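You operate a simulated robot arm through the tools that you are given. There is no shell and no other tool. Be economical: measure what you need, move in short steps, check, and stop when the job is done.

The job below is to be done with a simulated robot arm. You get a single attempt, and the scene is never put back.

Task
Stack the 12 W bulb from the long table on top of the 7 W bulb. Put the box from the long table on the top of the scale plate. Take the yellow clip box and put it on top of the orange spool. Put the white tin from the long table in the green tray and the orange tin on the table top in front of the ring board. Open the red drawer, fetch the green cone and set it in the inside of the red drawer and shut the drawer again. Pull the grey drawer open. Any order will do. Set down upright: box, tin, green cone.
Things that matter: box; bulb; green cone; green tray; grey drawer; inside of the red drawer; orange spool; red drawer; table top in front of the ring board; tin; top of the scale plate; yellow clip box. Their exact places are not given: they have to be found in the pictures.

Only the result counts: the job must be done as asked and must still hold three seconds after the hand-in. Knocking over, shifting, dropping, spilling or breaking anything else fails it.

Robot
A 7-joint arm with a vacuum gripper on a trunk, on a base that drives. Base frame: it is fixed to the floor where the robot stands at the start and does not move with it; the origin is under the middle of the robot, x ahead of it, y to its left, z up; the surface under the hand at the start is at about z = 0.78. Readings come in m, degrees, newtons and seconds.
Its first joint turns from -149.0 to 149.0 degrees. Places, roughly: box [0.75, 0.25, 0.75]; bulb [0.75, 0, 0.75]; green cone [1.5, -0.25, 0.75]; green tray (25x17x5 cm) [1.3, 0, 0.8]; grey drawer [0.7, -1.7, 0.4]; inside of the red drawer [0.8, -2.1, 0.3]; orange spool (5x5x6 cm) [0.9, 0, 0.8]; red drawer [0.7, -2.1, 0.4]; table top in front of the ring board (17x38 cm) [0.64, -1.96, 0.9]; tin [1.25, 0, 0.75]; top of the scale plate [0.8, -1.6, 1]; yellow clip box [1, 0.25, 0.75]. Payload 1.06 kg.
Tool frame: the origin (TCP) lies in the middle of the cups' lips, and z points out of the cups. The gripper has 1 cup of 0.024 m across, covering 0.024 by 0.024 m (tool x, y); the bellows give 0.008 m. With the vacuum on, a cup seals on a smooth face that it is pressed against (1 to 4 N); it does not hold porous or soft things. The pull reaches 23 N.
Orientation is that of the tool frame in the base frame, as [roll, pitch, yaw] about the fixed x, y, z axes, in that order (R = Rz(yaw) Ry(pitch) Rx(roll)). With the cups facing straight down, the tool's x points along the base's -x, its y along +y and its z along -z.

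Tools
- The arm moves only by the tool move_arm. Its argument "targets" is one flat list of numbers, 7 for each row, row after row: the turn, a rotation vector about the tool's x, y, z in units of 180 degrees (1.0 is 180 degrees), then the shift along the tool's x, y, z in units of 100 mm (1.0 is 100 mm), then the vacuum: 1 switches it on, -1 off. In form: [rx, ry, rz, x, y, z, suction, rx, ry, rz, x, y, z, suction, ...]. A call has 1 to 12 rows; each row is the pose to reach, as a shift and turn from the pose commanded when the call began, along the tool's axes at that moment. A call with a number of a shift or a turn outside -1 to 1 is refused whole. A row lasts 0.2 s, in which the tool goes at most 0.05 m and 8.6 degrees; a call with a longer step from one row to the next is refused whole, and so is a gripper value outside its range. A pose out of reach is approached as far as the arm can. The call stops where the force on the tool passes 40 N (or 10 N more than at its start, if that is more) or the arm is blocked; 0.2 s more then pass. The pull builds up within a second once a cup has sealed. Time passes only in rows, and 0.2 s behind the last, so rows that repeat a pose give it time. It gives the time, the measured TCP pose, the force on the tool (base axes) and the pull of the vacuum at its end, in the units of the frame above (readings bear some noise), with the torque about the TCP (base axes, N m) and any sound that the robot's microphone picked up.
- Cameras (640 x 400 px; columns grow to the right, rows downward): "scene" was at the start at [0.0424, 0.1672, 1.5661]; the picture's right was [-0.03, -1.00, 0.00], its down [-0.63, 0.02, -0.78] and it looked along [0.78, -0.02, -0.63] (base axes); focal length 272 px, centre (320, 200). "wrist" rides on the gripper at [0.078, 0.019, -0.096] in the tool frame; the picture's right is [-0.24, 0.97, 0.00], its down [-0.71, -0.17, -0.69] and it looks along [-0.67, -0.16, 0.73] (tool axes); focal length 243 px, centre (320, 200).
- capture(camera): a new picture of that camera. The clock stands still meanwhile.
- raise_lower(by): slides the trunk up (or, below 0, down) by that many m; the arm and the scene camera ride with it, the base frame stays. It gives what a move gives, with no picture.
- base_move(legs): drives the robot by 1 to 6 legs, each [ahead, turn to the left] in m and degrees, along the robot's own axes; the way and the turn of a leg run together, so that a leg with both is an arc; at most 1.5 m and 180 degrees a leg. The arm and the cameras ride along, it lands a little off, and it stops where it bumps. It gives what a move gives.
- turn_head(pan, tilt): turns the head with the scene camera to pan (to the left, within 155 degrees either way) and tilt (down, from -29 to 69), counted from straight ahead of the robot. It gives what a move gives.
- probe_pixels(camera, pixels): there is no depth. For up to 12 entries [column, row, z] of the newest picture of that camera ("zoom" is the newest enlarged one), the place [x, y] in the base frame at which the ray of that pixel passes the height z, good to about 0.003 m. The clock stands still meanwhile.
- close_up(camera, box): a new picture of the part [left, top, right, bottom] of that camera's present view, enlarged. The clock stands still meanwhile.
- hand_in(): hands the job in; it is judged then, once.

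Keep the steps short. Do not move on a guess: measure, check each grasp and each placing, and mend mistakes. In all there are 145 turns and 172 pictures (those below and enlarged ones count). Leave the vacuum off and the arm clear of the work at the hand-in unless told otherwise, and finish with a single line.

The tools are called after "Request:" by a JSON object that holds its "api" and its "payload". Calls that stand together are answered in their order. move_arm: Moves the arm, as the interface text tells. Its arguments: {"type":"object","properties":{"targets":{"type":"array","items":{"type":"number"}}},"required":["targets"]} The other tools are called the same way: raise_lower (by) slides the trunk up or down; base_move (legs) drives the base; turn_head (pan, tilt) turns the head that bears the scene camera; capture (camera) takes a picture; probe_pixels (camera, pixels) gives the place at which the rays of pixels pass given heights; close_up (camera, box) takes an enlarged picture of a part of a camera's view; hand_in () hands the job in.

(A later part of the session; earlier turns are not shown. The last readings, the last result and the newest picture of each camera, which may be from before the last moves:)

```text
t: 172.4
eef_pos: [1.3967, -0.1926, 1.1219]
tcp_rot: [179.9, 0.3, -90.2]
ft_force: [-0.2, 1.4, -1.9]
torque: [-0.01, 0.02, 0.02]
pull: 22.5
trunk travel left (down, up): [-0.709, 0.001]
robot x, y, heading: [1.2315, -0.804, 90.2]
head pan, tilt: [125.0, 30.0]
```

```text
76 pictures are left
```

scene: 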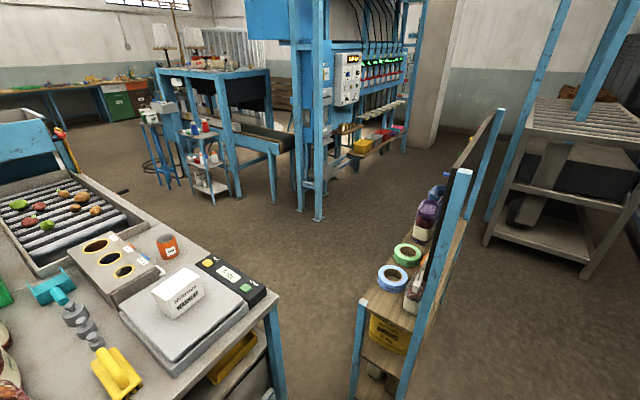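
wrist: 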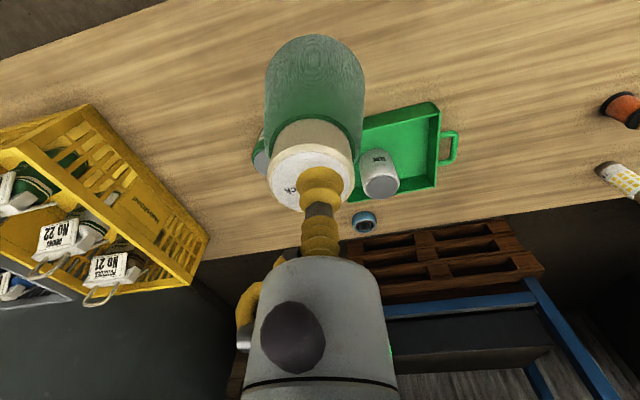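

The west side is open; I'll go around the jar shelf's far end. First raise the cone and centre it ahead of me.

Request:
{"api": "move_arm", "payload": {"targets": [0, 0, 0, 0, 0.2, -0.3, 1, 0, 0, 0, 0, 0.5, -0.6, 1, 0, 0, 0, 0, 0.8, -0.9, 1, 0, 0, 0, 0, 1.0, -1.0, 1, 0, 0, 0, 0, 1.0, -1.0, 1]}}

Request:
{"api": "move_arm", "payload": {"targets": [0, 0, 0, 0, 0.4, 0, 1, 0, 0, 0, 0, 0.8, 0, 1, 0, 0, 0, 0, 1.0, 0, 1, 0, 0, 0, 0, 1.0, 0, 1]}}

Request:
{"api": "base_move", "payload": {"legs": [[0, 74.5], [0.86, 0]]}}

Request:
{"api": "turn_head", "payload": {"pan": 0, "tilt": 40}}

Request:
{"api": "capture", "payload": {"camera": "scene"}}

```text
t: 173.6
eef_pos: [1.2974, -0.1932, 1.2243]
tcp_rot: [179.9, 0.3, -90.2]
ft_force: [0.2, -0.7, -2.3]
torque: [0.01, 0.03, -0.02]
pull: 22.9
trunk travel left (down, up): [-0.709, 0.001]
robot x, y, heading: [1.2296, -0.802, 90.1]
head pan, tilt: [125.0, 30.0]
```

```text
t: 174.6
eef_pos: [1.1959, -0.1912, 1.2243]
tcp_rot: [179.9, 0.3, -90.4]
ft_force: [0.6, 0.3, -1.7]
torque: [0.0, 0.01, -0.03]
pull: 22.8
trunk travel left (down, up): [-0.709, 0.001]
robot x, y, heading: [1.2257, -0.7988, 90.1]
head pan, tilt: [125.0, 30.0]
```

```text
t: 182.4
eef_pos: [-0.1915, -0.449, 1.2241]
tcp_rot: [179.9, 0.3, -15.6]
ft_force: [0.7, -0.2, -2.8]
torque: [0.01, 0.04, 0.0]
pull: 22.8
trunk travel left (down, up): [-0.709, 0.001]
robot x, y, heading: [0.4037, -0.5764, 164.7]
head pan, tilt: [125.0, 30.0]
```

```text
t: 184.4
eef_pos: [-0.1905, -0.4502, 1.2239]
tcp_rot: [179.8, 0.3, -15.6]
ft_force: [0.3, 0.1, -2.0]
torque: [-0.02, 0.02, -0.01]
pull: 23.0
trunk travel left (down, up): [-0.709, 0.001]
robot x, y, heading: [0.407, -0.5763, 164.7]
head pan, tilt: [0.0, 40.0]
```

```text
75 pictures are left
```

scene: 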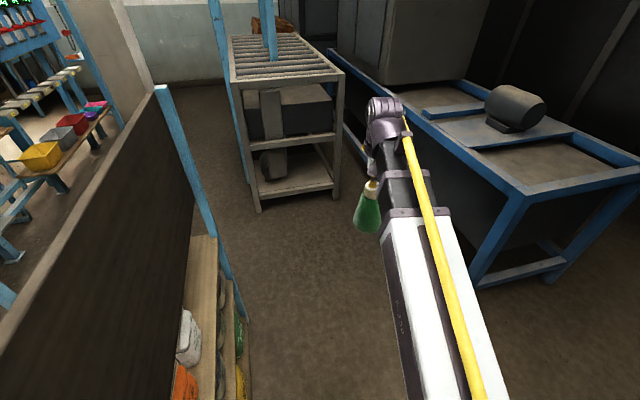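

Request:
{"api": "probe_pixels", "payload": {"camera": "scene", "pixels": [[258, 210, 0.0], [243, 318, 0.0], [335, 197, 0.0], [160, 88, 1.35], [245, 178, 0.0]]}}

Request:
{"api": "base_move", "payload": {"legs": [[0, 9], [0.85, 0]]}}

Request:
{"api": "capture", "payload": {"camera": "scene"}}

```text
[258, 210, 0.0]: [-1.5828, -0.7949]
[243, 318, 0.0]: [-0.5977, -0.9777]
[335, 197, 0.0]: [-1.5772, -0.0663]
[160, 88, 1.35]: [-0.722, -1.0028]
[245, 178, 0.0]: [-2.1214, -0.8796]
```

```text
t: 189.6
eef_pos: [-1.0563, -0.4639, 1.2244]
tcp_rot: [179.9, 0.3, -5.9]
ft_force: [-0.2, -0.7, -1.9]
torque: [-0.02, 0.02, -0.02]
pull: 22.9
trunk travel left (down, up): [-0.709, 0.001]
robot x, y, heading: [-0.4472, -0.4917, 174.6]
head pan, tilt: [0.0, 40.0]
```

```text
74 pictures are left
```

scene: 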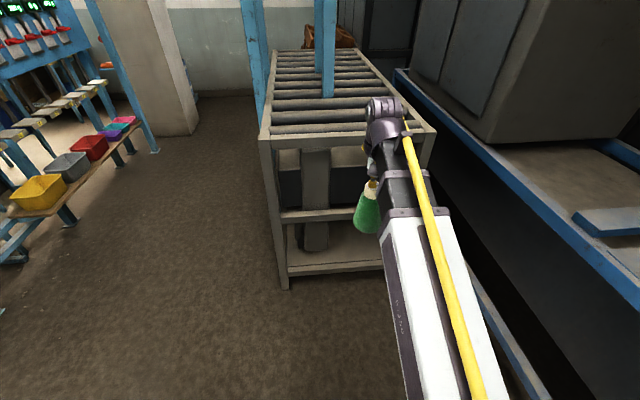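

Posts are farther off; the way is clear. Arc left around the shelf end, then on to the drawer side.

Request:
{"api": "base_move", "payload": {"legs": [[1.0, 95.4], [0.33, 0], [0, 45], [0.6, 0], [0, 45]]}}

Request:
{"api": "turn_head", "payload": {"pan": 0, "tilt": 35}}

Request:
{"api": "capture", "payload": {"camera": "scene"}}

Request:
{"api": "capture", "payload": {"camera": "wrist"}}

```text
t: 203.8
eef_pos: [-0.0906, -1.837, 1.2243]
tcp_rot: [179.8, 0.3, 178.2]
ft_force: [0.8, 0.0, -1.6]
torque: [-0.01, 0.01, -0.02]
pull: 22.5
trunk travel left (down, up): [-0.709, 0.001]
robot x, y, heading: [-0.6994, -1.8596, -1.3]
head pan, tilt: [0.0, 40.0]
cut short: leg 1
```

```text
t: 204.4
eef_pos: [-0.0913, -1.8385, 1.2243]
tcp_rot: [179.9, 0.3, 178.3]
ft_force: [0.2, -0.5, -2.2]
torque: [-0.02, 0.02, 0.0]
pull: 22.8
trunk travel left (down, up): [-0.709, 0.001]
robot x, y, heading: [-0.7009, -1.8583, -1.1]
head pan, tilt: [0.0, 35.0]
```

```text
73 pictures are left
```

scene: 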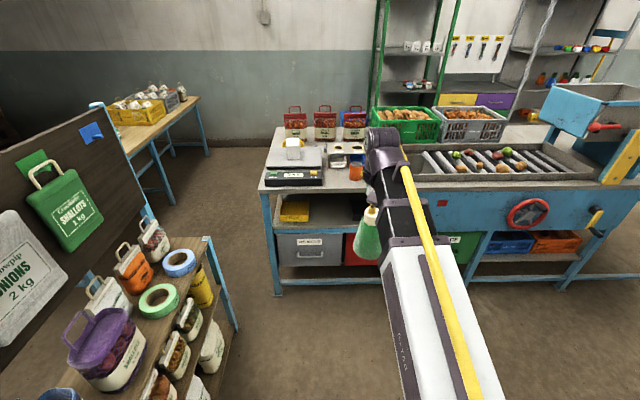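

```text
72 pictures are left
```

wrist: 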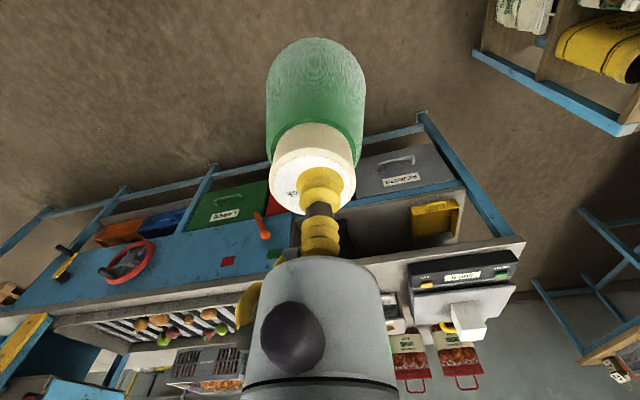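

The drawers are visible: grey (left), red (behind the arm), green. Zoom on them.

Request:
{"api": "close_up", "payload": {"camera": "scene", "box": [250, 120, 490, 300]}}

Request:
{"api": "close_up", "payload": {"camera": "wrist", "box": [180, 100, 480, 290]}}

```text
2.22 times, centred on (370, 210) of scene
```

zoom: 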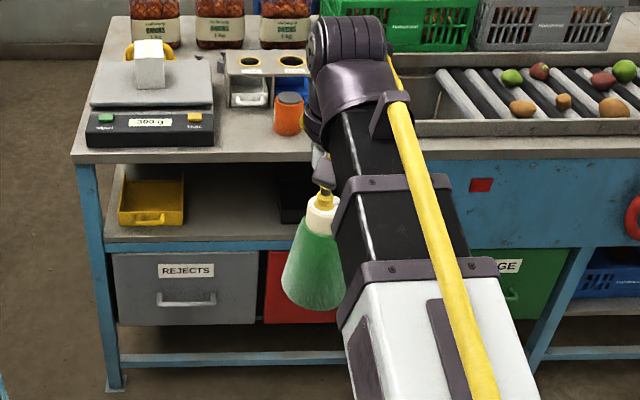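

```text
2.11 times, centred on (330, 195) of wrist
```

zoom: 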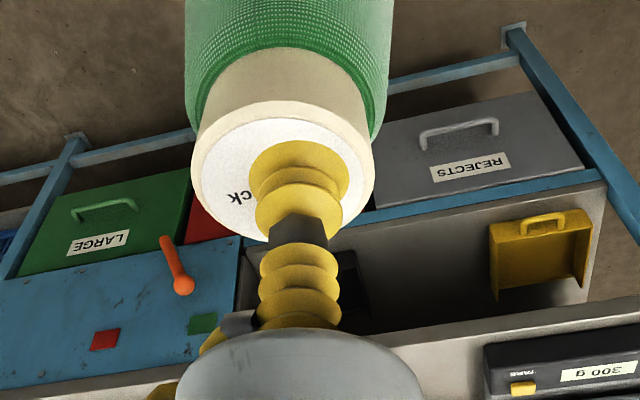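

Temporarily set the cone on the free bench spot (~(0.63, −2.06)) so I can open the drawers. Drive ahead 0.5 m.

Request:
{"api": "base_move", "payload": {"legs": [[0.5, 0]]}}

Request:
{"api": "move_arm", "payload": {"targets": [0, 0, 0, -0.3, -0.3, 0, 1, 0, 0, 0, -0.6, -0.6, 0, 1, 0, 0, 0, -1.0, -0.9, 0, 1, 0, 0, 0, -1.0, -1.0, 0, 1, 0, 0, 0, -1.0, -1.0, 0, 1]}}

Request:
{"api": "capture", "payload": {"camera": "wrist"}}

Request:
{"api": "capture", "payload": {"camera": "scene"}}

```text
t: 207.4
eef_pos: [0.4076, -1.8454, 1.2238]
tcp_rot: [179.9, 0.2, 178.5]
ft_force: [0.2, 1.1, -2.4]
torque: [0.04, -0.03, 0.02]
pull: 22.6
trunk travel left (down, up): [-0.709, 0.001]
robot x, y, heading: [-0.2037, -1.8687, -0.9]
head pan, tilt: [0.0, 35.0]
```

```text
t: 208.6
eef_pos: [0.5042, -1.9481, 1.2247]
tcp_rot: [179.9, 0.3, 178.5]
ft_force: [0.2, 0.4, -1.1]
torque: [0.04, 0.01, 0.0]
pull: 23.2
trunk travel left (down, up): [-0.709, 0.001]
robot x, y, heading: [-0.2008, -1.8694, -1.1]
head pan, tilt: [0.0, 35.0]
```

```text
69 pictures are left
```

wrist: 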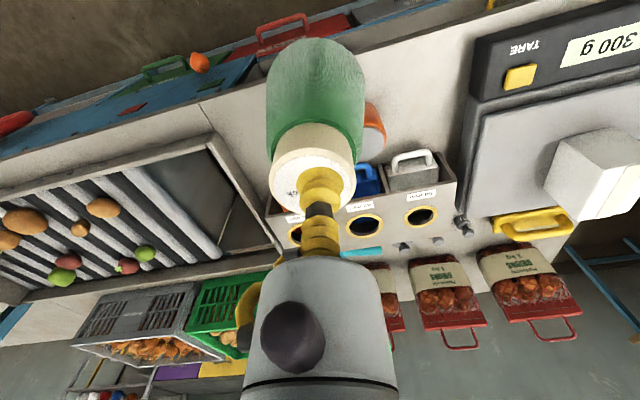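

```text
68 pictures are left
```

scene: 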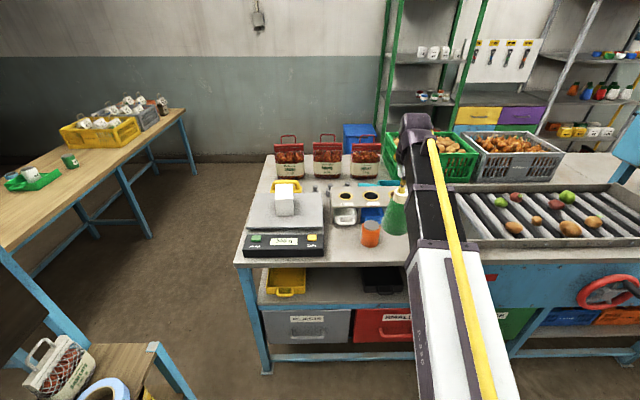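

Request:
{"api": "probe_pixels", "payload": {"camera": "wrist", "pixels": [[210, 133, 0.93], [252, 215, 0.93], [375, 107, 0.9], [250, 95, 0.9], [265, 60, 0.9], [300, 205, 0.95]]}}

Request:
{"api": "probe_pixels", "payload": {"camera": "scene", "pixels": [[371, 243, 0.9], [408, 255, 0.9], [240, 264, 0.9], [349, 345, 0.35], [266, 345, 0.35], [349, 310, 0.5], [266, 310, 0.5]]}}

```text
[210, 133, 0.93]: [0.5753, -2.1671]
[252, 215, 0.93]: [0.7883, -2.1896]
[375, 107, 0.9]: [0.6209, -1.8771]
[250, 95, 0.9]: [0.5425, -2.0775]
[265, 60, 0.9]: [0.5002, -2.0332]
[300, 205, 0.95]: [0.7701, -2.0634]
```

```text
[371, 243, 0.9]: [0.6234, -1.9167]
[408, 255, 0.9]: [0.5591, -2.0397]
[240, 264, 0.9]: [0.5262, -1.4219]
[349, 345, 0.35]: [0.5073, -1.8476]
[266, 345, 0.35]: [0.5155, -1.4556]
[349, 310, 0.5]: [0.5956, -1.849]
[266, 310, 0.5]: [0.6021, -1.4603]
```

Free spot centre (0.635, −2.055). Move over it and descend.

Request:
{"api": "move_arm", "payload": {"targets": [0, 0, 0, -0.35, -0.3, 0, 1, 0, 0, 0, -0.7, -0.6, 0, 1, 0, 0, 0, -1.0, -0.9, 0, 1, 0, 0, 0, -1.0, -0.9, 0, 1]}}

Request:
{"api": "move_arm", "payload": {"targets": [0, 0, 0, -0.34, -0.14, 0, 1, 0, 0, 0, -0.34, -0.14, 0.4, 1, 0, 0, 0, -0.34, -0.14, 0.8, 1, 0, 0, 0, -0.34, -0.14, 1.0, 1, 0, 0, 0, -0.34, -0.14, 1.0, 1]}}

Request:
{"api": "capture", "payload": {"camera": "wrist"}}

Request:
{"api": "close_up", "payload": {"camera": "scene", "box": [330, 160, 490, 280]}}

```text
t: 209.6
eef_pos: [0.6012, -2.0387, 1.2236]
tcp_rot: [180.0, 0.3, 178.6]
ft_force: [-0.3, 0.1, -2.2]
torque: [0.02, -0.03, -0.01]
pull: 22.7
trunk travel left (down, up): [-0.709, 0.001]
robot x, y, heading: [-0.2019, -1.8677, -1.0]
head pan, tilt: [0.0, 35.0]
```

```text
t: 210.8
eef_pos: [0.6362, -2.0545, 1.1252]
tcp_rot: [180.0, 0.3, 178.5]
ft_force: [0.6, 0.1, -2.1]
torque: [-0.03, 0.0, -0.02]
pull: 23.0
trunk travel left (down, up): [-0.709, 0.001]
robot x, y, heading: [-0.2017, -1.8731, -1.2]
head pan, tilt: [0.0, 35.0]
```

```text
67 pictures are left
```

wrist: 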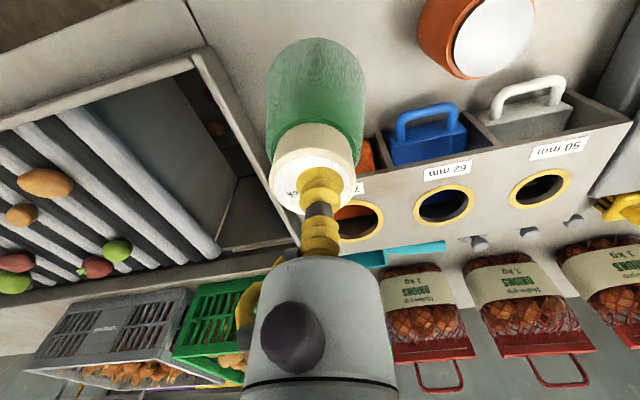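

```text
3.33 times, centred on (410, 220) of scene
```

zoom: 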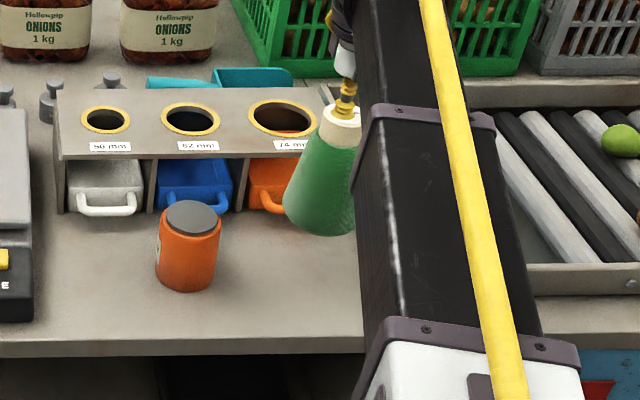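

Clear. Descend to contact (TCP ≈1.043).

Request:
{"api": "move_arm", "payload": {"targets": [0, 0, 0, 0, 0, 0.4, 1, 0, 0, 0, 0, 0, 0.7, 1, 0, 0, 0, 0, 0, 0.76, 1, 0, 0, 0, 0, 0, 0.79, 1, 0, 0, 0, 0, 0, 0.81, 1, 0, 0, 0, 0, 0, 0.81, 1]}}

```text
t: 212.2
eef_pos: [0.6379, -2.0541, 1.0445]
tcp_rot: [-180.0, 0.3, 178.5]
ft_force: [1.8, 0.7, 2.6]
torque: [-0.01, -0.01, 0.0]
pull: 23.2
trunk travel left (down, up): [-0.709, 0.001]
robot x, y, heading: [-0.2048, -1.8687, -0.7]
head pan, tilt: [0.0, 35.0]
```

Request:
{"api": "move_arm", "payload": {"targets": [0, 0, 0, 0, 0, 0.015, 1, 0, 0, 0, 0, 0, 0.015, -1, 0, 0, 0, 0, 0, 0, -1, 0, 0, 0, 0, 0, 0, -1, 0, 0, 0, 0, 0, -0.02, -1, 0, 0, 0, 0, 0, -0.05, -1, 0, 0, 0, 0, 0, -0.1, -1, 0, 0, 0, 0, 0, -0.3, -1, 0, 0, 0, 0, 0, -0.7, -1, 0, 0, 0, 0, 0, -1.0, -1, 0, 0, 0, 0, 0, -1.0, -1]}}

Request:
{"api": "close_up", "payload": {"camera": "scene", "box": [330, 160, 490, 280]}}

```text
t: 214.6
eef_pos: [0.6365, -2.0554, 1.1455]
tcp_rot: [179.9, 0.2, 178.5]
ft_force: [0.3, -0.4, -0.3]
torque: [0.01, -0.03, 0.0]
pull: 0.1
trunk travel left (down, up): [-0.709, 0.001]
robot x, y, heading: [-0.203, -1.8698, -1.0]
head pan, tilt: [0.0, 35.0]
```

```text
3.33 times, centred on (410, 220) of scene
```

zoom: 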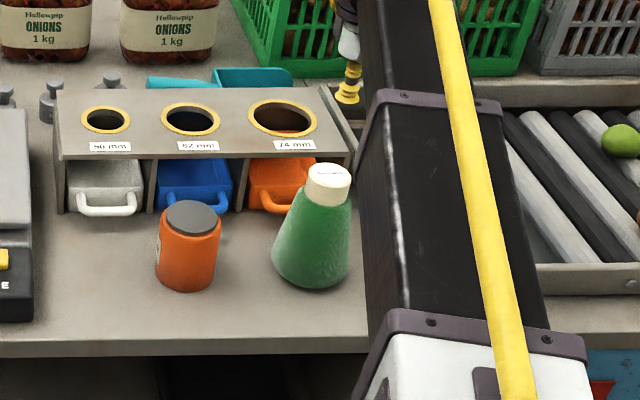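

Cone parked upright on the bench. Rise, back off 0.5 m, and view the drawers.

Request:
{"api": "move_arm", "payload": {"targets": [0, 0, 0, 0, 0, -0.4, -1, 0, 0, 0, 0.4, 0, -0.6, -1, 0, 0, 0, 0.8, 0.1, -0.6, -1, 0, 0, 0, 1.0, 0.3, -0.6, -1, 0, 0, 0, 1.0, 0.3, -0.6, -1]}}

Request:
{"api": "base_move", "payload": {"legs": [[-0.5, 0]]}}

Request:
{"api": "move_arm", "payload": {"targets": [0, 0, 0, 0.3, 0, 0, -1, 0, 0, 0, 0.6, 0.1, 0, -1, 0, 0, 0, 1.0, 0.2, 0, -1, 0, 0, 0, 1.0, 0.2, 0, -1]}}

Request:
{"api": "raise_lower", "payload": {"by": -0.5}}

Request:
{"api": "capture", "payload": {"camera": "scene"}}

```text
t: 215.8
eef_pos: [0.5371, -2.0213, 1.2032]
tcp_rot: [179.9, 0.3, 178.5]
ft_force: [0.2, 0.2, -0.1]
torque: [0.04, 0.0, 0.03]
pull: 0.1
trunk travel left (down, up): [-0.709, 0.001]
robot x, y, heading: [-0.2007, -1.8663, -0.9]
head pan, tilt: [0.0, 35.0]
```

```text
t: 218.7
eef_pos: [0.0337, -2.0132, 1.2036]
tcp_rot: [179.9, 0.3, 178.5]
ft_force: [0.1, -0.4, -0.4]
torque: [-0.02, 0.02, -0.01]
pull: 0.0
trunk travel left (down, up): [-0.709, 0.001]
robot x, y, heading: [-0.7058, -1.8585, -0.8]
head pan, tilt: [0.0, 35.0]
```

```text
t: 219.7
eef_pos: [-0.0647, -1.9919, 1.202]
tcp_rot: [179.9, 0.3, 178.5]
ft_force: [-1.2, 0.7, -0.7]
torque: [-0.03, -0.02, 0.02]
pull: 0.0
trunk travel left (down, up): [-0.709, 0.001]
robot x, y, heading: [-0.7058, -1.8579, -1.4]
head pan, tilt: [0.0, 35.0]
```

```text
refused: -0.5 is not a number from -0.4 to 0.4
```

```text
64 pictures are left
```

scene: 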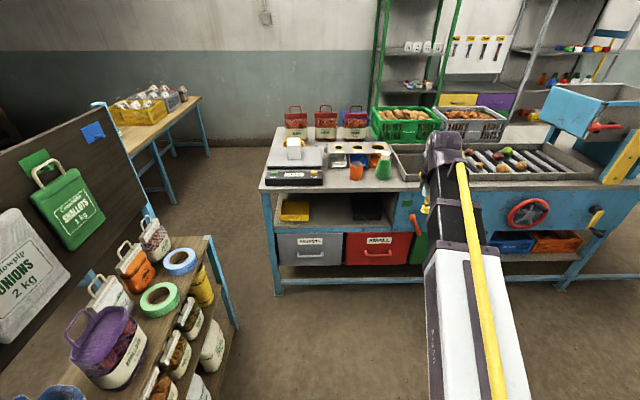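

Now both drawer fronts are in view. Rotate the tool to point forward (−90° about tool y) while moving forward 0.1 m.

Request:
{"api": "move_arm", "payload": {"targets": [0, -0.042, 0, -0.1, 0, 0, -1, 0, -0.084, 0, -0.2, 0, 0, -1, 0, -0.126, 0, -0.3, 0, 0, -1, 0, -0.168, 0, -0.4, 0, 0, -1, 0, -0.21, 0, -0.5, 0, 0, -1, 0, -0.252, 0, -0.6, 0, 0, -1, 0, -0.294, 0, -0.7, 0, 0, -1, 0, -0.336, 0, -0.8, 0, 0, -1, 0, -0.378, 0, -0.9, 0, 0, -1, 0, -0.42, 0, -1.0, 0, 0, -1, 0, -0.462, 0, -1.0, 0, 0, -1, 0, -0.5, 0, -1.0, 0, 0, -1]}}

Request:
{"api": "raise_lower", "payload": {"by": -0.4}}

Request:
{"api": "raise_lower", "payload": {"by": -0.3}}

Request:
{"api": "capture", "payload": {"camera": "scene"}}

Request:
{"api": "capture", "payload": {"camera": "wrist"}}

```text
t: 222.3
eef_pos: [0.034, -1.9932, 1.202]
tcp_rot: [-92.2, 89.3, -93.8]
ft_force: [-0.9, 0.2, 0.6]
torque: [0.01, 0.05, 0.0]
pull: 0.0
trunk travel left (down, up): [-0.709, 0.001]
robot x, y, heading: [-0.7087, -1.8612, -1.3]
head pan, tilt: [0.0, 35.0]
```

```text
t: 226.2
eef_pos: [0.0329, -1.9937, 0.8054]
tcp_rot: [12.1, 89.7, 10.6]
ft_force: [-0.1, 0.1, -0.1]
torque: [0.04, 0.02, 0.02]
pull: 0.0
trunk travel left (down, up): [-0.309, 0.401]
robot x, y, heading: [-0.7045, -1.8601, -1.1]
head pan, tilt: [0.0, 35.0]
```

```text
t: 229.2
eef_pos: [0.0349, -1.9931, 0.5037]
tcp_rot: [12.1, 89.7, 10.6]
ft_force: [-0.7, 0.2, -0.3]
torque: [0.02, 0.01, -0.05]
pull: 0.1
trunk travel left (down, up): [-0.009, 0.701]
robot x, y, heading: [-0.7061, -1.8591, -1.0]
head pan, tilt: [0.0, 35.0]
```

```text
63 pictures are left
```

scene: 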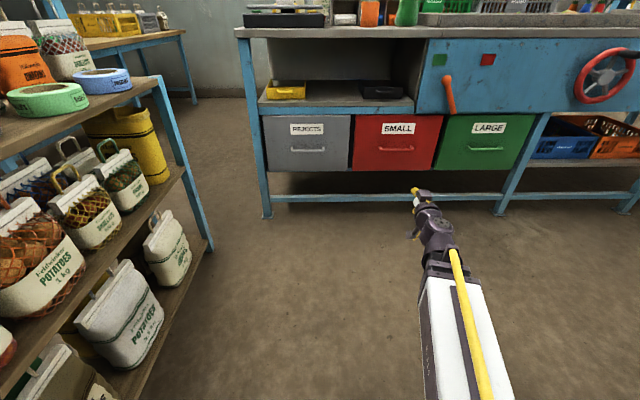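

```text
62 pictures are left
```

wrist: 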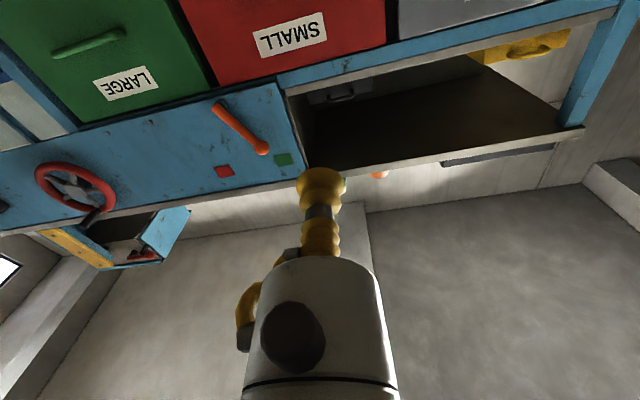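

Good view. Zoom on the drawers and probe their fronts.

Request:
{"api": "close_up", "payload": {"camera": "scene", "box": [230, 90, 550, 230]}}

Request:
{"api": "probe_pixels", "payload": {"camera": "scene", "pixels": [[263, 118, 0.5], [263, 118, 0.55], [349, 114, 0.5], [263, 171, 0.25], [263, 171, 0.3], [348, 171, 0.3], [353, 171, 0.3], [432, 169, 0.3], [443, 115, 0.5], [267, 217, 0.0], [307, 150, 0.4], [397, 149, 0.4]]}}

```text
2.00 times, centred on (390, 160) of scene
```

zoom: 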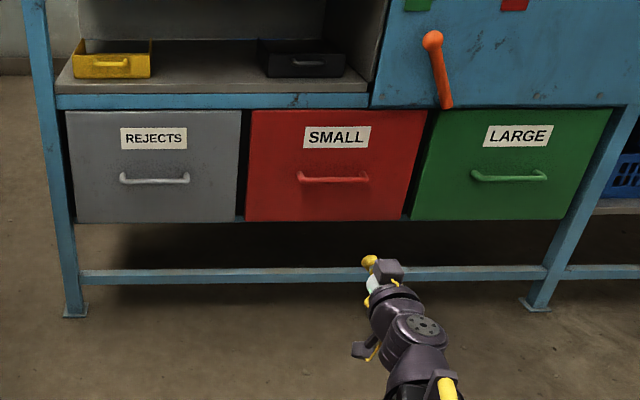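

```text
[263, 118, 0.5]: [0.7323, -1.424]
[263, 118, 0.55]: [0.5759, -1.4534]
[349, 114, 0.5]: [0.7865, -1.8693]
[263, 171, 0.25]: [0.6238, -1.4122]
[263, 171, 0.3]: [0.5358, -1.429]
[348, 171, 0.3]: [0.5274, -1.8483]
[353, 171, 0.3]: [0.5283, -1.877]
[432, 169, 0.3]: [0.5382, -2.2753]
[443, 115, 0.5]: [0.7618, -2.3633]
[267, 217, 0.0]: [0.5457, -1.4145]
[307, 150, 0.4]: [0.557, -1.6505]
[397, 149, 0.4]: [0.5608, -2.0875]
```

Faces: x≈0.565, z 0.28–0.55; grey centre y≈−1.65, red ≈−2.08; handles z≈0.39. Start with red: lower the cup to z≈0.335, y≈−2.08.

Request:
{"api": "move_arm", "payload": {"targets": [0, 0, 0, 0.4, -0.1, 0, -1, 0, 0, 0, 0.8, -0.3, 0, -1, 0, 0, 0, 1.0, -0.5, 0, -1, 0, 0, 0, 1.0, -0.5, 0, -1]}}

Request:
{"api": "move_arm", "payload": {"targets": [0, 0, 0, 0.4, -0.2, 0, -1, 0, 0, 0, 0.69, -0.36, 0, -1, 0, 0, 0, 0.69, -0.36, 0, -1]}}

Request:
{"api": "base_move", "payload": {"legs": [[0.4, 0]]}}

Request:
{"api": "capture", "payload": {"camera": "scene"}}

Request:
{"api": "capture", "payload": {"camera": "wrist"}}

```text
t: 230.2
eef_pos: [0.0312, -2.0427, 0.4037]
tcp_rot: [8.3, 89.8, 6.7]
ft_force: [0.3, 0.2, -0.6]
torque: [-0.01, 0.0, 0.01]
pull: 0.0
trunk travel left (down, up): [-0.009, 0.701]
robot x, y, heading: [-0.7068, -1.8617, -0.9]
head pan, tilt: [0.0, 35.0]
```

```text
t: 231.0
eef_pos: [0.0312, -2.0779, 0.3326]
tcp_rot: [12.0, 89.7, 10.3]
ft_force: [-0.9, -0.3, -0.3]
torque: [-0.02, -0.01, 0.03]
pull: 0.0
trunk travel left (down, up): [-0.009, 0.701]
robot x, y, heading: [-0.7062, -1.8616, -1.0]
head pan, tilt: [0.0, 35.0]
```

```text
t: 233.5
eef_pos: [0.4301, -2.0913, 0.3335]
tcp_rot: [12.4, 89.8, 10.4]
ft_force: [-0.1, 1.0, 1.1]
torque: [0.0, 0.0, -0.01]
pull: 0.1
trunk travel left (down, up): [-0.009, 0.701]
robot x, y, heading: [-0.3049, -1.8693, -1.3]
head pan, tilt: [0.0, 35.0]
```

```text
60 pictures are left
```

scene: 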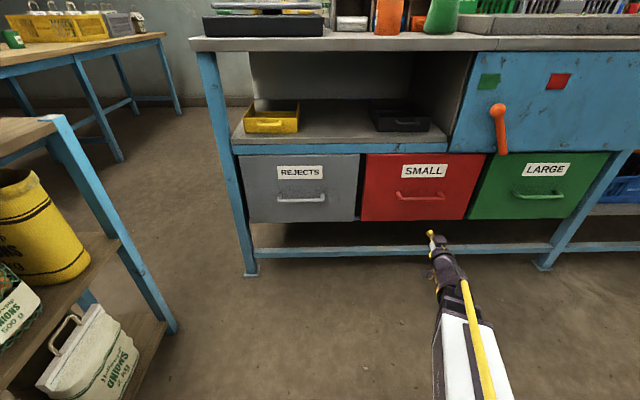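

```text
59 pictures are left
```

wrist: 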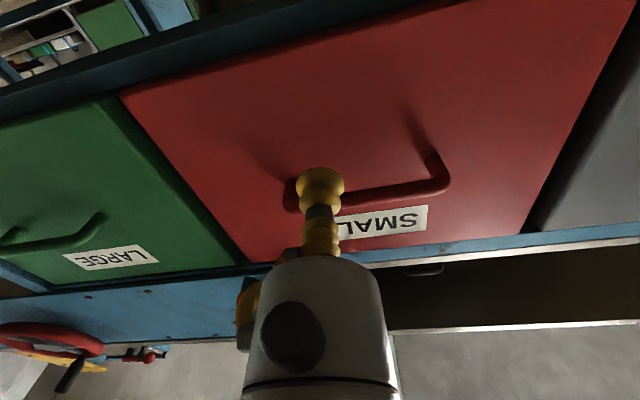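

The cup points at the red face below the handle; shift 4 cm left to the drawer's middle and advance.

Request:
{"api": "move_arm", "payload": {"targets": [0, 0, 0, 0, 0.3, 0.2, 1, 0, 0, 0, 0, 0.4, 0.6, 1, 0, 0, 0, 0, 0.4, 1.0, 1, 0, 0, 0, 0, 0.4, 1.0, 1]}}

Request:
{"api": "capture", "payload": {"camera": "wrist"}}

```text
t: 234.5
eef_pos: [0.5313, -2.0534, 0.3353]
tcp_rot: [9.0, 89.7, 7.1]
ft_force: [0.4, 0.4, -0.2]
torque: [-0.02, 0.02, -0.01]
pull: 0.0
trunk travel left (down, up): [-0.009, 0.701]
robot x, y, heading: [-0.3033, -1.8665, -1.5]
head pan, tilt: [0.0, 35.0]
```

```text
58 pictures are left
```

wrist: 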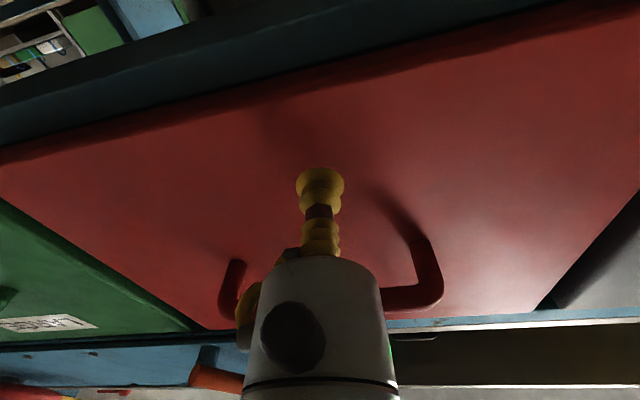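

The handle is near the hand body; lower 2 cm and advance gently.

Request:
{"api": "move_arm", "payload": {"targets": [0, 0, 0, 0.2, 0, 0, 1, 0, 0, 0, 0.2, 0, 0.1, 1, 0, 0, 0, 0.2, 0, 0.15, 1, 0, 0, 0, 0.2, 0, 0.2, 1, 0, 0, 0, 0.2, 0, 0.25, 1, 0, 0, 0, 0.2, 0, 0.25, 1]}}

```text
t: 235.9
eef_pos: [0.5552, -2.0561, 0.3135]
tcp_rot: [19.3, 89.8, 17.4]
ft_force: [-26.6, 1.6, -7.6]
torque: [0.01, -0.06, 0.1]
pull: 23.1
trunk travel left (down, up): [-0.009, 0.701]
robot x, y, heading: [-0.3042, -1.8671, -1.3]
head pan, tilt: [0.0, 35.0]
```

Sealed on the red front. Pull back gently with the arm first.

Request:
{"api": "move_arm", "payload": {"targets": [0, 0, 0, 0, 0, -0.1, 1, 0, 0, 0, 0, 0, -0.2, 1, 0, 0, 0, 0, 0, -0.35, 1, 0, 0, 0, 0, 0, -0.5, 1, 0, 0, 0, 0, 0, -0.7, 1, 0, 0, 0, 0, 0, -0.7, 1]}}

Request:
{"api": "close_up", "payload": {"camera": "scene", "box": [200, 100, 640, 340]}}

```text
t: 237.3
eef_pos: [0.4849, -2.0545, 0.3139]
tcp_rot: [17.9, 89.6, 16.0]
ft_force: [-1.6, -10.3, 0.6]
torque: [-0.02, 0.02, 0.18]
pull: 23.1
trunk travel left (down, up): [-0.009, 0.701]
robot x, y, heading: [-0.3061, -1.8666, -1.5]
head pan, tilt: [0.0, 35.0]
```

```text
1.45 times, centred on (420, 220) of scene
```

zoom: 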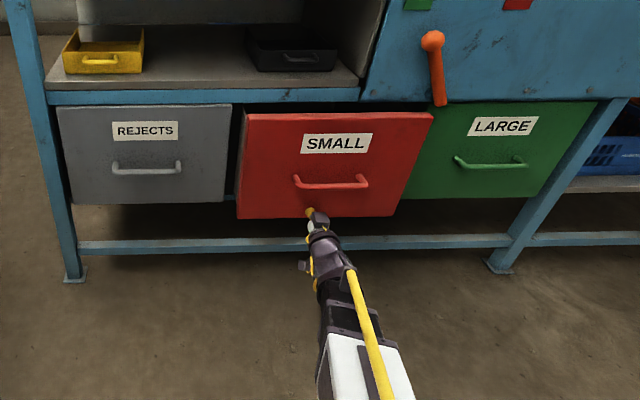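

Opening smoothly. Pull another 0.2 m, compensating the slight yaw.

Request:
{"api": "move_arm", "payload": {"targets": [0, 0, 0, 0, -0.02, -0.2, 1, 0, 0, 0, 0, -0.03, -0.4, 1, 0, 0, 0, 0, -0.04, -0.6, 1, 0, 0, 0, 0, -0.05, -0.8, 1, 0, 0, 0, 0, -0.05, -1.0, 1, 0, 0, 0, 0, -0.05, -1.0, 1]}}

Request:
{"api": "move_arm", "payload": {"targets": [0, 0, 0, 0, 0, -0.2, 1, 0, 0, 0, 0, -0.01, -0.4, 1, 0, 0, 0, 0, -0.02, -0.6, 1, 0, 0, 0, 0, -0.02, -0.8, 1, 0, 0, 0, 0, -0.03, -1.0, 1, 0, 0, 0, 0, -0.03, -1.0, 1]}}

Request:
{"api": "close_up", "payload": {"camera": "scene", "box": [200, 100, 640, 340]}}

```text
t: 238.7
eef_pos: [0.3856, -2.055, 0.3147]
tcp_rot: [8.0, 89.7, 6.2]
ft_force: [-2.0, 2.2, 8.3]
torque: [-0.08, 0.05, 0.07]
pull: 22.9
trunk travel left (down, up): [-0.009, 0.701]
robot x, y, heading: [-0.3017, -1.8693, -1.6]
head pan, tilt: [0.0, 35.0]
```

```text
t: 240.1
eef_pos: [0.3267, -2.0713, 0.2947]
tcp_rot: [11.8, 89.8, 9.7]
ft_force: [-0.5, 0.7, -0.9]
torque: [0.05, 0.0, 0.01]
pull: 0.0
out of reach, approached as far as the arm can: row 3, 4, 5, 6
trunk travel left (down, up): [-0.009, 0.701]
robot x, y, heading: [-0.3058, -1.8671, -1.5]
head pan, tilt: [0.0, 35.0]
```

```text
1.45 times, centred on (420, 220) of scene
```

zoom: 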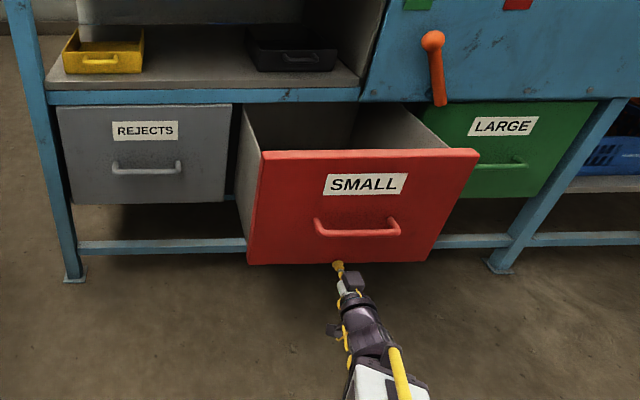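

The cup let go at the reach limit with the drawer ~0.2 m open. I want it a little further: back the base 0.2 m and reattach.

Request:
{"api": "base_move", "payload": {"legs": [[-0.2, 0]]}}

Request:
{"api": "move_arm", "payload": {"targets": [0, 0, 0, -0.2, 0.15, 0.3, -1, 0, 0, 0, -0.2, 0.15, 0.7, -1, 0, 0, 0, -0.2, 0.15, 1.0, -1, 0, 0, 0, -0.2, 0.15, 1.0, -1]}}

Request:
{"api": "capture", "payload": {"camera": "wrist"}}

Request:
{"api": "capture", "payload": {"camera": "scene"}}

```text
t: 241.7
eef_pos: [0.1271, -2.0637, 0.2943]
tcp_rot: [10.5, 89.7, 8.8]
ft_force: [0.1, 0.1, -0.1]
torque: [-0.03, 0.0, -0.03]
pull: 0.0
trunk travel left (down, up): [-0.009, 0.701]
robot x, y, heading: [-0.5045, -1.8626, -1.5]
head pan, tilt: [0.0, 35.0]
```

```text
t: 242.7
eef_pos: [0.2266, -2.0531, 0.3146]
tcp_rot: [13.5, 89.8, 11.8]
ft_force: [-0.2, 0.6, -0.4]
torque: [0.0, 0.02, 0.02]
pull: 0.0
trunk travel left (down, up): [-0.009, 0.701]
robot x, y, heading: [-0.506, -1.8622, -1.0]
head pan, tilt: [0.0, 35.0]
```

```text
55 pictures are left
```

wrist: 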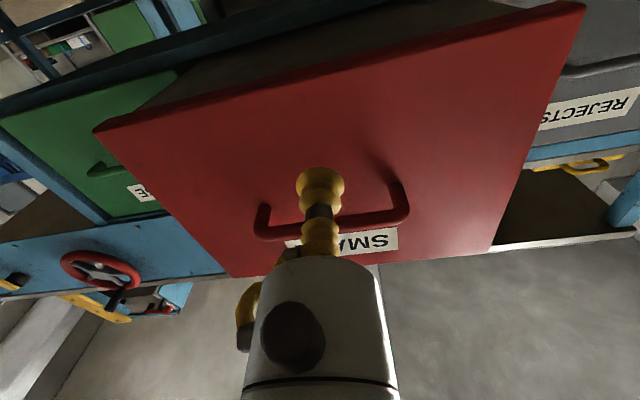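

```text
54 pictures are left
```

scene: 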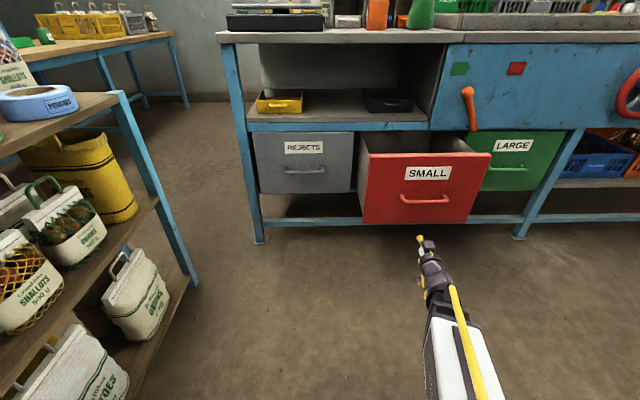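

Request:
{"api": "probe_pixels", "payload": {"camera": "scene", "pixels": [[365, 223, 0.28], [477, 222, 0.28], [359, 153, 0.54], [490, 153, 0.54], [366, 136, 0.53], [448, 136, 0.53]]}}

Request:
{"api": "move_arm", "payload": {"targets": [0, 0, 0, 0, 0, 0.4, 1, 0, 0, 0, 0, 0, 0.8, 1, 0, 0, 0, 0, 0, 0.95, 1, 0, 0, 0, 0, 0, 1.0, 1, 0, 0, 0, 0, 0, 1.0, 1]}}

```text
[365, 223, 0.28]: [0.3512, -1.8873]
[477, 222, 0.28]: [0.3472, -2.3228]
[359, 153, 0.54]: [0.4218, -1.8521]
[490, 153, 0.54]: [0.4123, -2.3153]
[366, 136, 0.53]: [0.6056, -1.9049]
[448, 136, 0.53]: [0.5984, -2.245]
```

```text
t: 243.9
eef_pos: [0.3278, -2.0579, 0.3158]
tcp_rot: [11.2, 89.6, 9.5]
ft_force: [2.1, -2.1, 0.0]
torque: [-0.03, 0.05, 0.21]
pull: 22.9
trunk travel left (down, up): [-0.009, 0.701]
robot x, y, heading: [-0.5052, -1.8646, -1.3]
head pan, tilt: [0.0, 35.0]
```

Sealed again at x=0.328. Pull 5 cm more.

Request:
{"api": "move_arm", "payload": {"targets": [0, 0, 0, 0, 0, -0.1, 1, 0, 0, 0, 0, 0, -0.2, 1, 0, 0, 0, 0, 0, -0.35, 1, 0, 0, 0, 0, 0, -0.5, 1, 0, 0, 0, 0, 0, -0.5, 1]}}

Request:
{"api": "close_up", "payload": {"camera": "scene", "box": [200, 80, 640, 320]}}

```text
t: 245.1
eef_pos: [0.2772, -2.0538, 0.3143]
tcp_rot: [15.3, 89.7, 13.6]
ft_force: [-1.4, -9.9, 0.3]
torque: [-0.03, 0.06, 0.2]
pull: 22.5
trunk travel left (down, up): [-0.009, 0.701]
robot x, y, heading: [-0.5049, -1.8621, -1.3]
head pan, tilt: [0.0, 35.0]
```

```text
1.45 times, centred on (420, 200) of scene
```

zoom: 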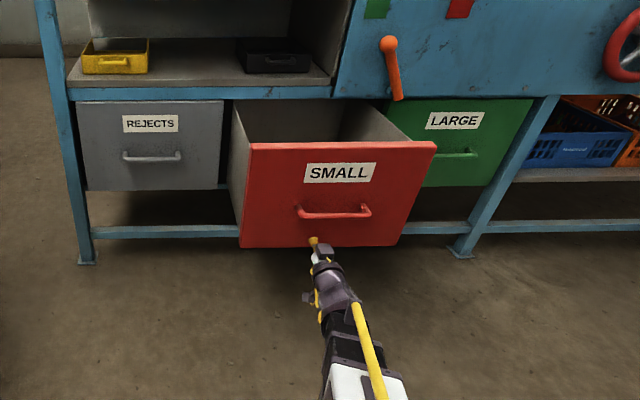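

Drawer ~0.28 m open. Release, retreat, raise the trunk and turn the tool down again.

Request:
{"api": "move_arm", "payload": {"targets": [0, 0, 0, 0, 0, 0.02, -1, 0, 0, 0, 0, 0, 0.02, -1, 0, 0, 0, 0, 0, 0, -1, 0, 0, 0, 0, 0, 0, -1, 0, 0, 0, 0, 0, -0.05, -1, 0, 0, 0, 0, 0, -0.2, -1, 0, 0, 0, 0, 0, -0.5, -1, 0, 0, 0, 0, 0, -0.5, -1]}}

Request:
{"api": "base_move", "payload": {"legs": [[-0.15, 0]]}}

Request:
{"api": "raise_lower", "payload": {"by": 0.4}}

Request:
{"api": "raise_lower", "payload": {"by": 0.3}}

Request:
{"api": "move_arm", "payload": {"targets": [0, 0.042, 0, -0.1, 0, 0, -1, 0, 0.084, 0, -0.2, 0, 0, -1, 0, 0.126, 0, -0.3, 0, 0, -1, 0, 0.168, 0, -0.4, 0, 0, -1, 0, 0.21, 0, -0.5, 0, 0, -1, 0, 0.252, 0, -0.6, 0, 0, -1, 0, 0.294, 0, -0.7, 0, 0, -1, 0, 0.336, 0, -0.8, 0, 0, -1, 0, 0.378, 0, -0.9, 0, 0, -1, 0, 0.42, 0, -1.0, 0, 0, -1, 0, 0.462, 0, -1.0, 0, 0, -1, 0, 0.5, 0, -1.0, 0, 0, -1]}}

Request:
{"api": "capture", "payload": {"camera": "scene"}}

```text
t: 246.9
eef_pos: [0.2266, -2.0517, 0.3155]
tcp_rot: [9.8, 89.7, 8.1]
ft_force: [-0.9, 0.6, -0.9]
torque: [-0.02, -0.04, -0.02]
pull: 0.2
trunk travel left (down, up): [-0.009, 0.701]
robot x, y, heading: [-0.5042, -1.8644, -1.6]
head pan, tilt: [0.0, 35.0]
```

```text
t: 248.2
eef_pos: [0.0807, -2.0473, 0.3144]
tcp_rot: [10.8, 89.7, 9.2]
ft_force: [-0.9, -0.3, 0.7]
torque: [-0.01, -0.02, 0.01]
pull: 0.1
trunk travel left (down, up): [-0.009, 0.701]
robot x, y, heading: [-0.6537, -1.8624, -1.1]
head pan, tilt: [0.0, 35.0]
```

```text
t: 252.1
eef_pos: [0.0819, -2.0489, 0.7153]
tcp_rot: [10.9, 89.8, 9.4]
ft_force: [0.2, -1.0, 0.7]
torque: [-0.02, -0.03, -0.02]
pull: 0.1
trunk travel left (down, up): [-0.409, 0.301]
robot x, y, heading: [-0.6485, -1.8611, -1.2]
head pan, tilt: [0.0, 35.0]
```

```text
t: 255.1
eef_pos: [0.0814, -2.0477, 1.0149]
tcp_rot: [10.8, 89.7, 9.2]
ft_force: [-1.0, -0.1, 0.0]
torque: [-0.01, 0.04, 0.0]
pull: 0.0
trunk travel left (down, up): [-0.709, 0.001]
robot x, y, heading: [-0.6516, -1.8648, -1.0]
head pan, tilt: [0.0, 35.0]
```

```text
t: 257.7
eef_pos: [0.0806, -2.048, 1.1158]
tcp_rot: [179.9, 0.2, 178.5]
ft_force: [-0.8, -0.2, 0.1]
torque: [0.01, 0.0, -0.02]
pull: 0.1
trunk travel left (down, up): [-0.709, 0.001]
robot x, y, heading: [-0.6529, -1.8623, -1.3]
head pan, tilt: [0.0, 35.0]
```

```text
52 pictures are left
```

scene: 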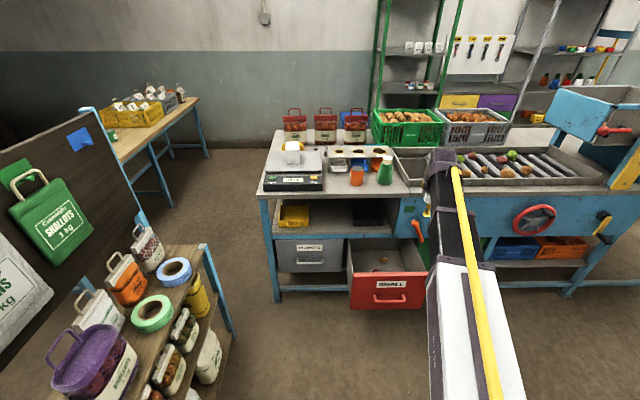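

Zoom into the drawer, then drive ahead 0.42 m to fetch the cone.

Request:
{"api": "close_up", "payload": {"camera": "scene", "box": [330, 220, 440, 320]}}

Request:
{"api": "base_move", "payload": {"legs": [[0.42, 0]]}}

Request:
{"api": "capture", "payload": {"camera": "wrist"}}

```text
4.00 times, centred on (385, 270) of scene
```

zoom: 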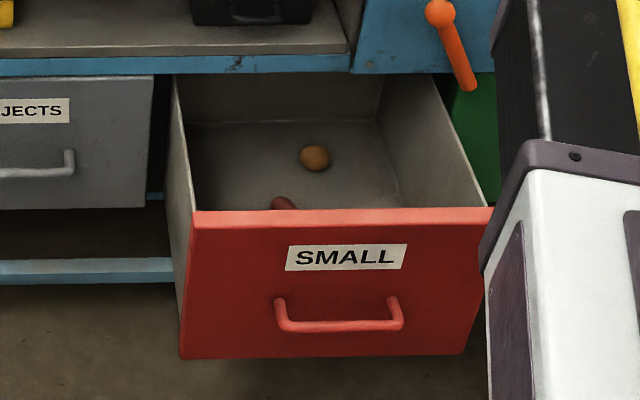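

```text
t: 260.2
eef_pos: [0.5016, -2.0563, 1.1156]
tcp_rot: [179.9, 0.2, 178.4]
ft_force: [-0.2, -0.3, 1.2]
torque: [0.01, -0.01, -0.01]
pull: 0.0
trunk travel left (down, up): [-0.709, 0.001]
robot x, y, heading: [-0.2303, -1.868, -1.1]
head pan, tilt: [0.0, 35.0]
```

```text
50 pictures are left
```

wrist: 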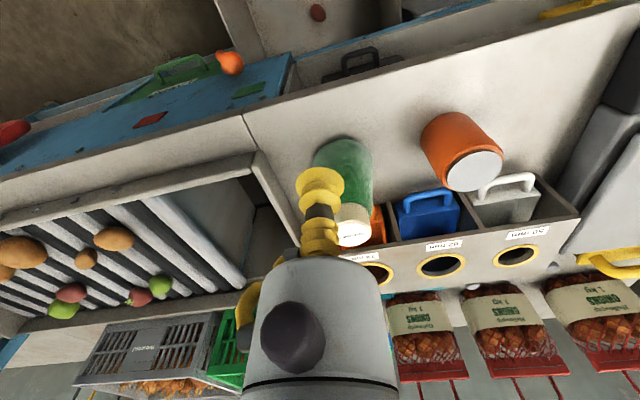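

Request:
{"api": "probe_pixels", "payload": {"camera": "wrist", "pixels": [[352, 233, 1.044], [317, 12, 0.3]]}}

Request:
{"api": "move_arm", "payload": {"targets": [0, 0, 0, -0.4, 0, 0, -1, 0, 0, 0, -0.8, 0, 0, -1, 0, 0, 0, -1.0, 0, 0, -1, 0, 0, 0, -1.0, 0, 0, -1]}}

Request:
{"api": "capture", "payload": {"camera": "wrist"}}

```text
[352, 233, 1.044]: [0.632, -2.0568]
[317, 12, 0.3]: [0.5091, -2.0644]
```

```text
t: 261.2
eef_pos: [0.603, -2.0598, 1.1152]
tcp_rot: [180.0, 0.3, 178.3]
ft_force: [0.7, 0.2, 0.1]
torque: [-0.03, -0.01, -0.01]
pull: 0.2
trunk travel left (down, up): [-0.709, 0.001]
robot x, y, heading: [-0.2334, -1.863, -1.1]
head pan, tilt: [0.0, 35.0]
```

```text
49 pictures are left
```

wrist: 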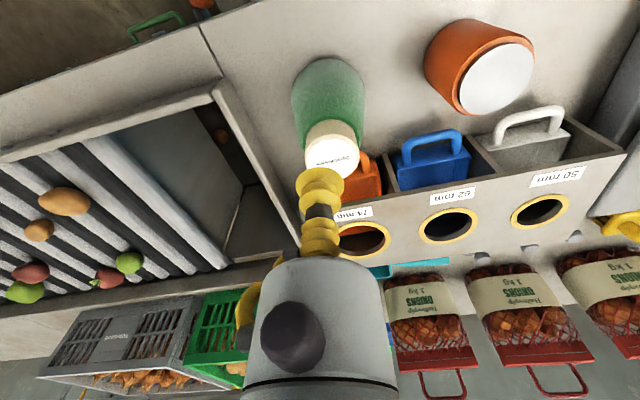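

Request:
{"api": "probe_pixels", "payload": {"camera": "wrist", "pixels": [[332, 154, 1.044], [332, 160, 1.044]]}}

```text
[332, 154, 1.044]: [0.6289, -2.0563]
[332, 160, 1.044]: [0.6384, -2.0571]
```

Request:
{"api": "move_arm", "payload": {"targets": [0, 0, 0, -0.31, 0.05, 0, 1, 0, 0, 0, -0.31, 0.05, 0.4, 1, 0, 0, 0, -0.31, 0.05, 0.6, 1, 0, 0, 0, -0.31, 0.05, 0.66, 1, 0, 0, 0, -0.31, 0.05, 0.69, 1, 0, 0, 0, -0.31, 0.05, 0.71, 1, 0, 0, 0, -0.31, 0.05, 0.71, 1]}}

Request:
{"api": "move_arm", "payload": {"targets": [0, 0, 0, 0, 0, 0.0, 1, 0, 0, 0, 0, 0, 0.015, 1, 0, 0, 0, 0, 0, 0.015, 1]}}

```text
t: 262.9
eef_pos: [0.6343, -2.0553, 1.0469]
tcp_rot: [180.0, 0.3, 178.3]
ft_force: [0.0, 1.1, 0.1]
torque: [0.02, 0.03, 0.01]
pull: 22.9
trunk travel left (down, up): [-0.709, 0.001]
robot x, y, heading: [-0.2314, -1.8701, -1.3]
head pan, tilt: [0.0, 35.0]
```

```text
t: 263.6
eef_pos: [0.6346, -2.055, 1.0434]
tcp_rot: [179.9, 0.3, 178.4]
ft_force: [0.7, 0.1, 0.0]
torque: [0.02, -0.02, 0.0]
pull: 22.8
trunk travel left (down, up): [-0.709, 0.001]
robot x, y, heading: [-0.2285, -1.8706, -1.2]
head pan, tilt: [0.0, 35.0]
```

Sealed on the cone. Lift, then back the base so the cone hangs over the open drawer's front part.

Request:
{"api": "move_arm", "payload": {"targets": [0, 0, 0, 0, 0, -0.1, 1, 0, 0, 0, 0, 0, -0.4, 1, 0, 0, 0, 0, 0, -0.8, 1, 0, 0, 0, 0, 0, -1.0, 1, 0, 0, 0, 0, 0, -1.0, 1]}}

Request:
{"api": "base_move", "payload": {"legs": [[-0.26, 0]]}}

Request:
{"api": "capture", "payload": {"camera": "scene"}}

Request:
{"api": "capture", "payload": {"camera": "wrist"}}

```text
t: 264.9
eef_pos: [0.6339, -2.0558, 1.1441]
tcp_rot: [180.0, 0.3, 178.4]
ft_force: [0.4, 0.0, -2.6]
torque: [-0.02, 0.02, -0.05]
pull: 22.5
trunk travel left (down, up): [-0.709, 0.001]
robot x, y, heading: [-0.231, -1.8703, -1.0]
head pan, tilt: [0.0, 35.0]
```

```text
t: 266.7
eef_pos: [0.3709, -2.0494, 1.1452]
tcp_rot: [180.0, 0.3, 178.4]
ft_force: [0.0, 0.4, -0.4]
torque: [0.02, 0.0, 0.01]
pull: 23.3
trunk travel left (down, up): [-0.709, 0.001]
robot x, y, heading: [-0.4839, -1.8624, -1.1]
head pan, tilt: [0.0, 35.0]
```

```text
48 pictures are left
```

scene: 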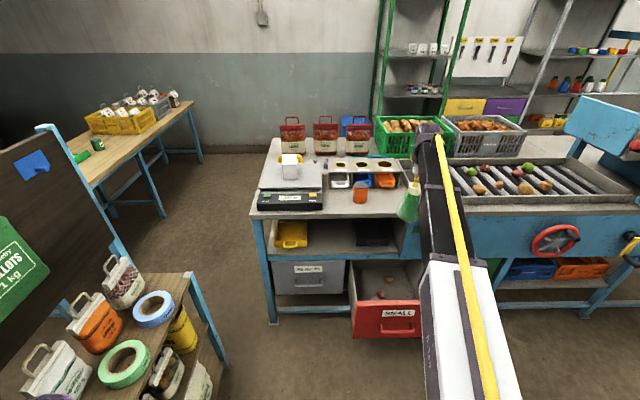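

```text
47 pictures are left
```

wrist: 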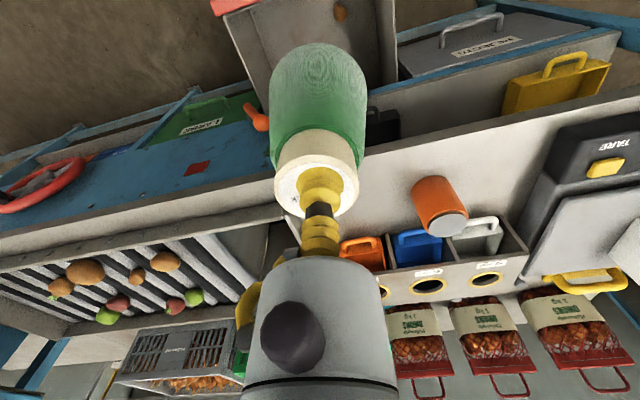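

Request:
{"api": "close_up", "payload": {"camera": "scene", "box": [335, 240, 435, 345]}}

Request:
{"api": "probe_pixels", "payload": {"camera": "scene", "pixels": [[389, 281, 0.3], [379, 297, 0.3], [341, 14, 0.3]]}}

Request:
{"api": "probe_pixels", "payload": {"camera": "wrist", "pixels": [[341, 12, 0.3], [380, 5, 0.29], [245, 8, 0.53]]}}

```text
3.81 times, centred on (385, 292) of scene
```

zoom: 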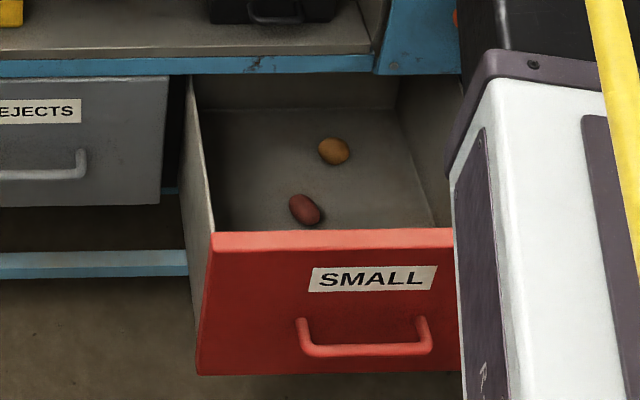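

```text
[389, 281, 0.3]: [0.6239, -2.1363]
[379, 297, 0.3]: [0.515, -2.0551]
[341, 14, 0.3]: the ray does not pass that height
```

```text
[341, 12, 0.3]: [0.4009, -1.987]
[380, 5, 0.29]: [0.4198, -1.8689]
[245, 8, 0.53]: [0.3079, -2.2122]
```

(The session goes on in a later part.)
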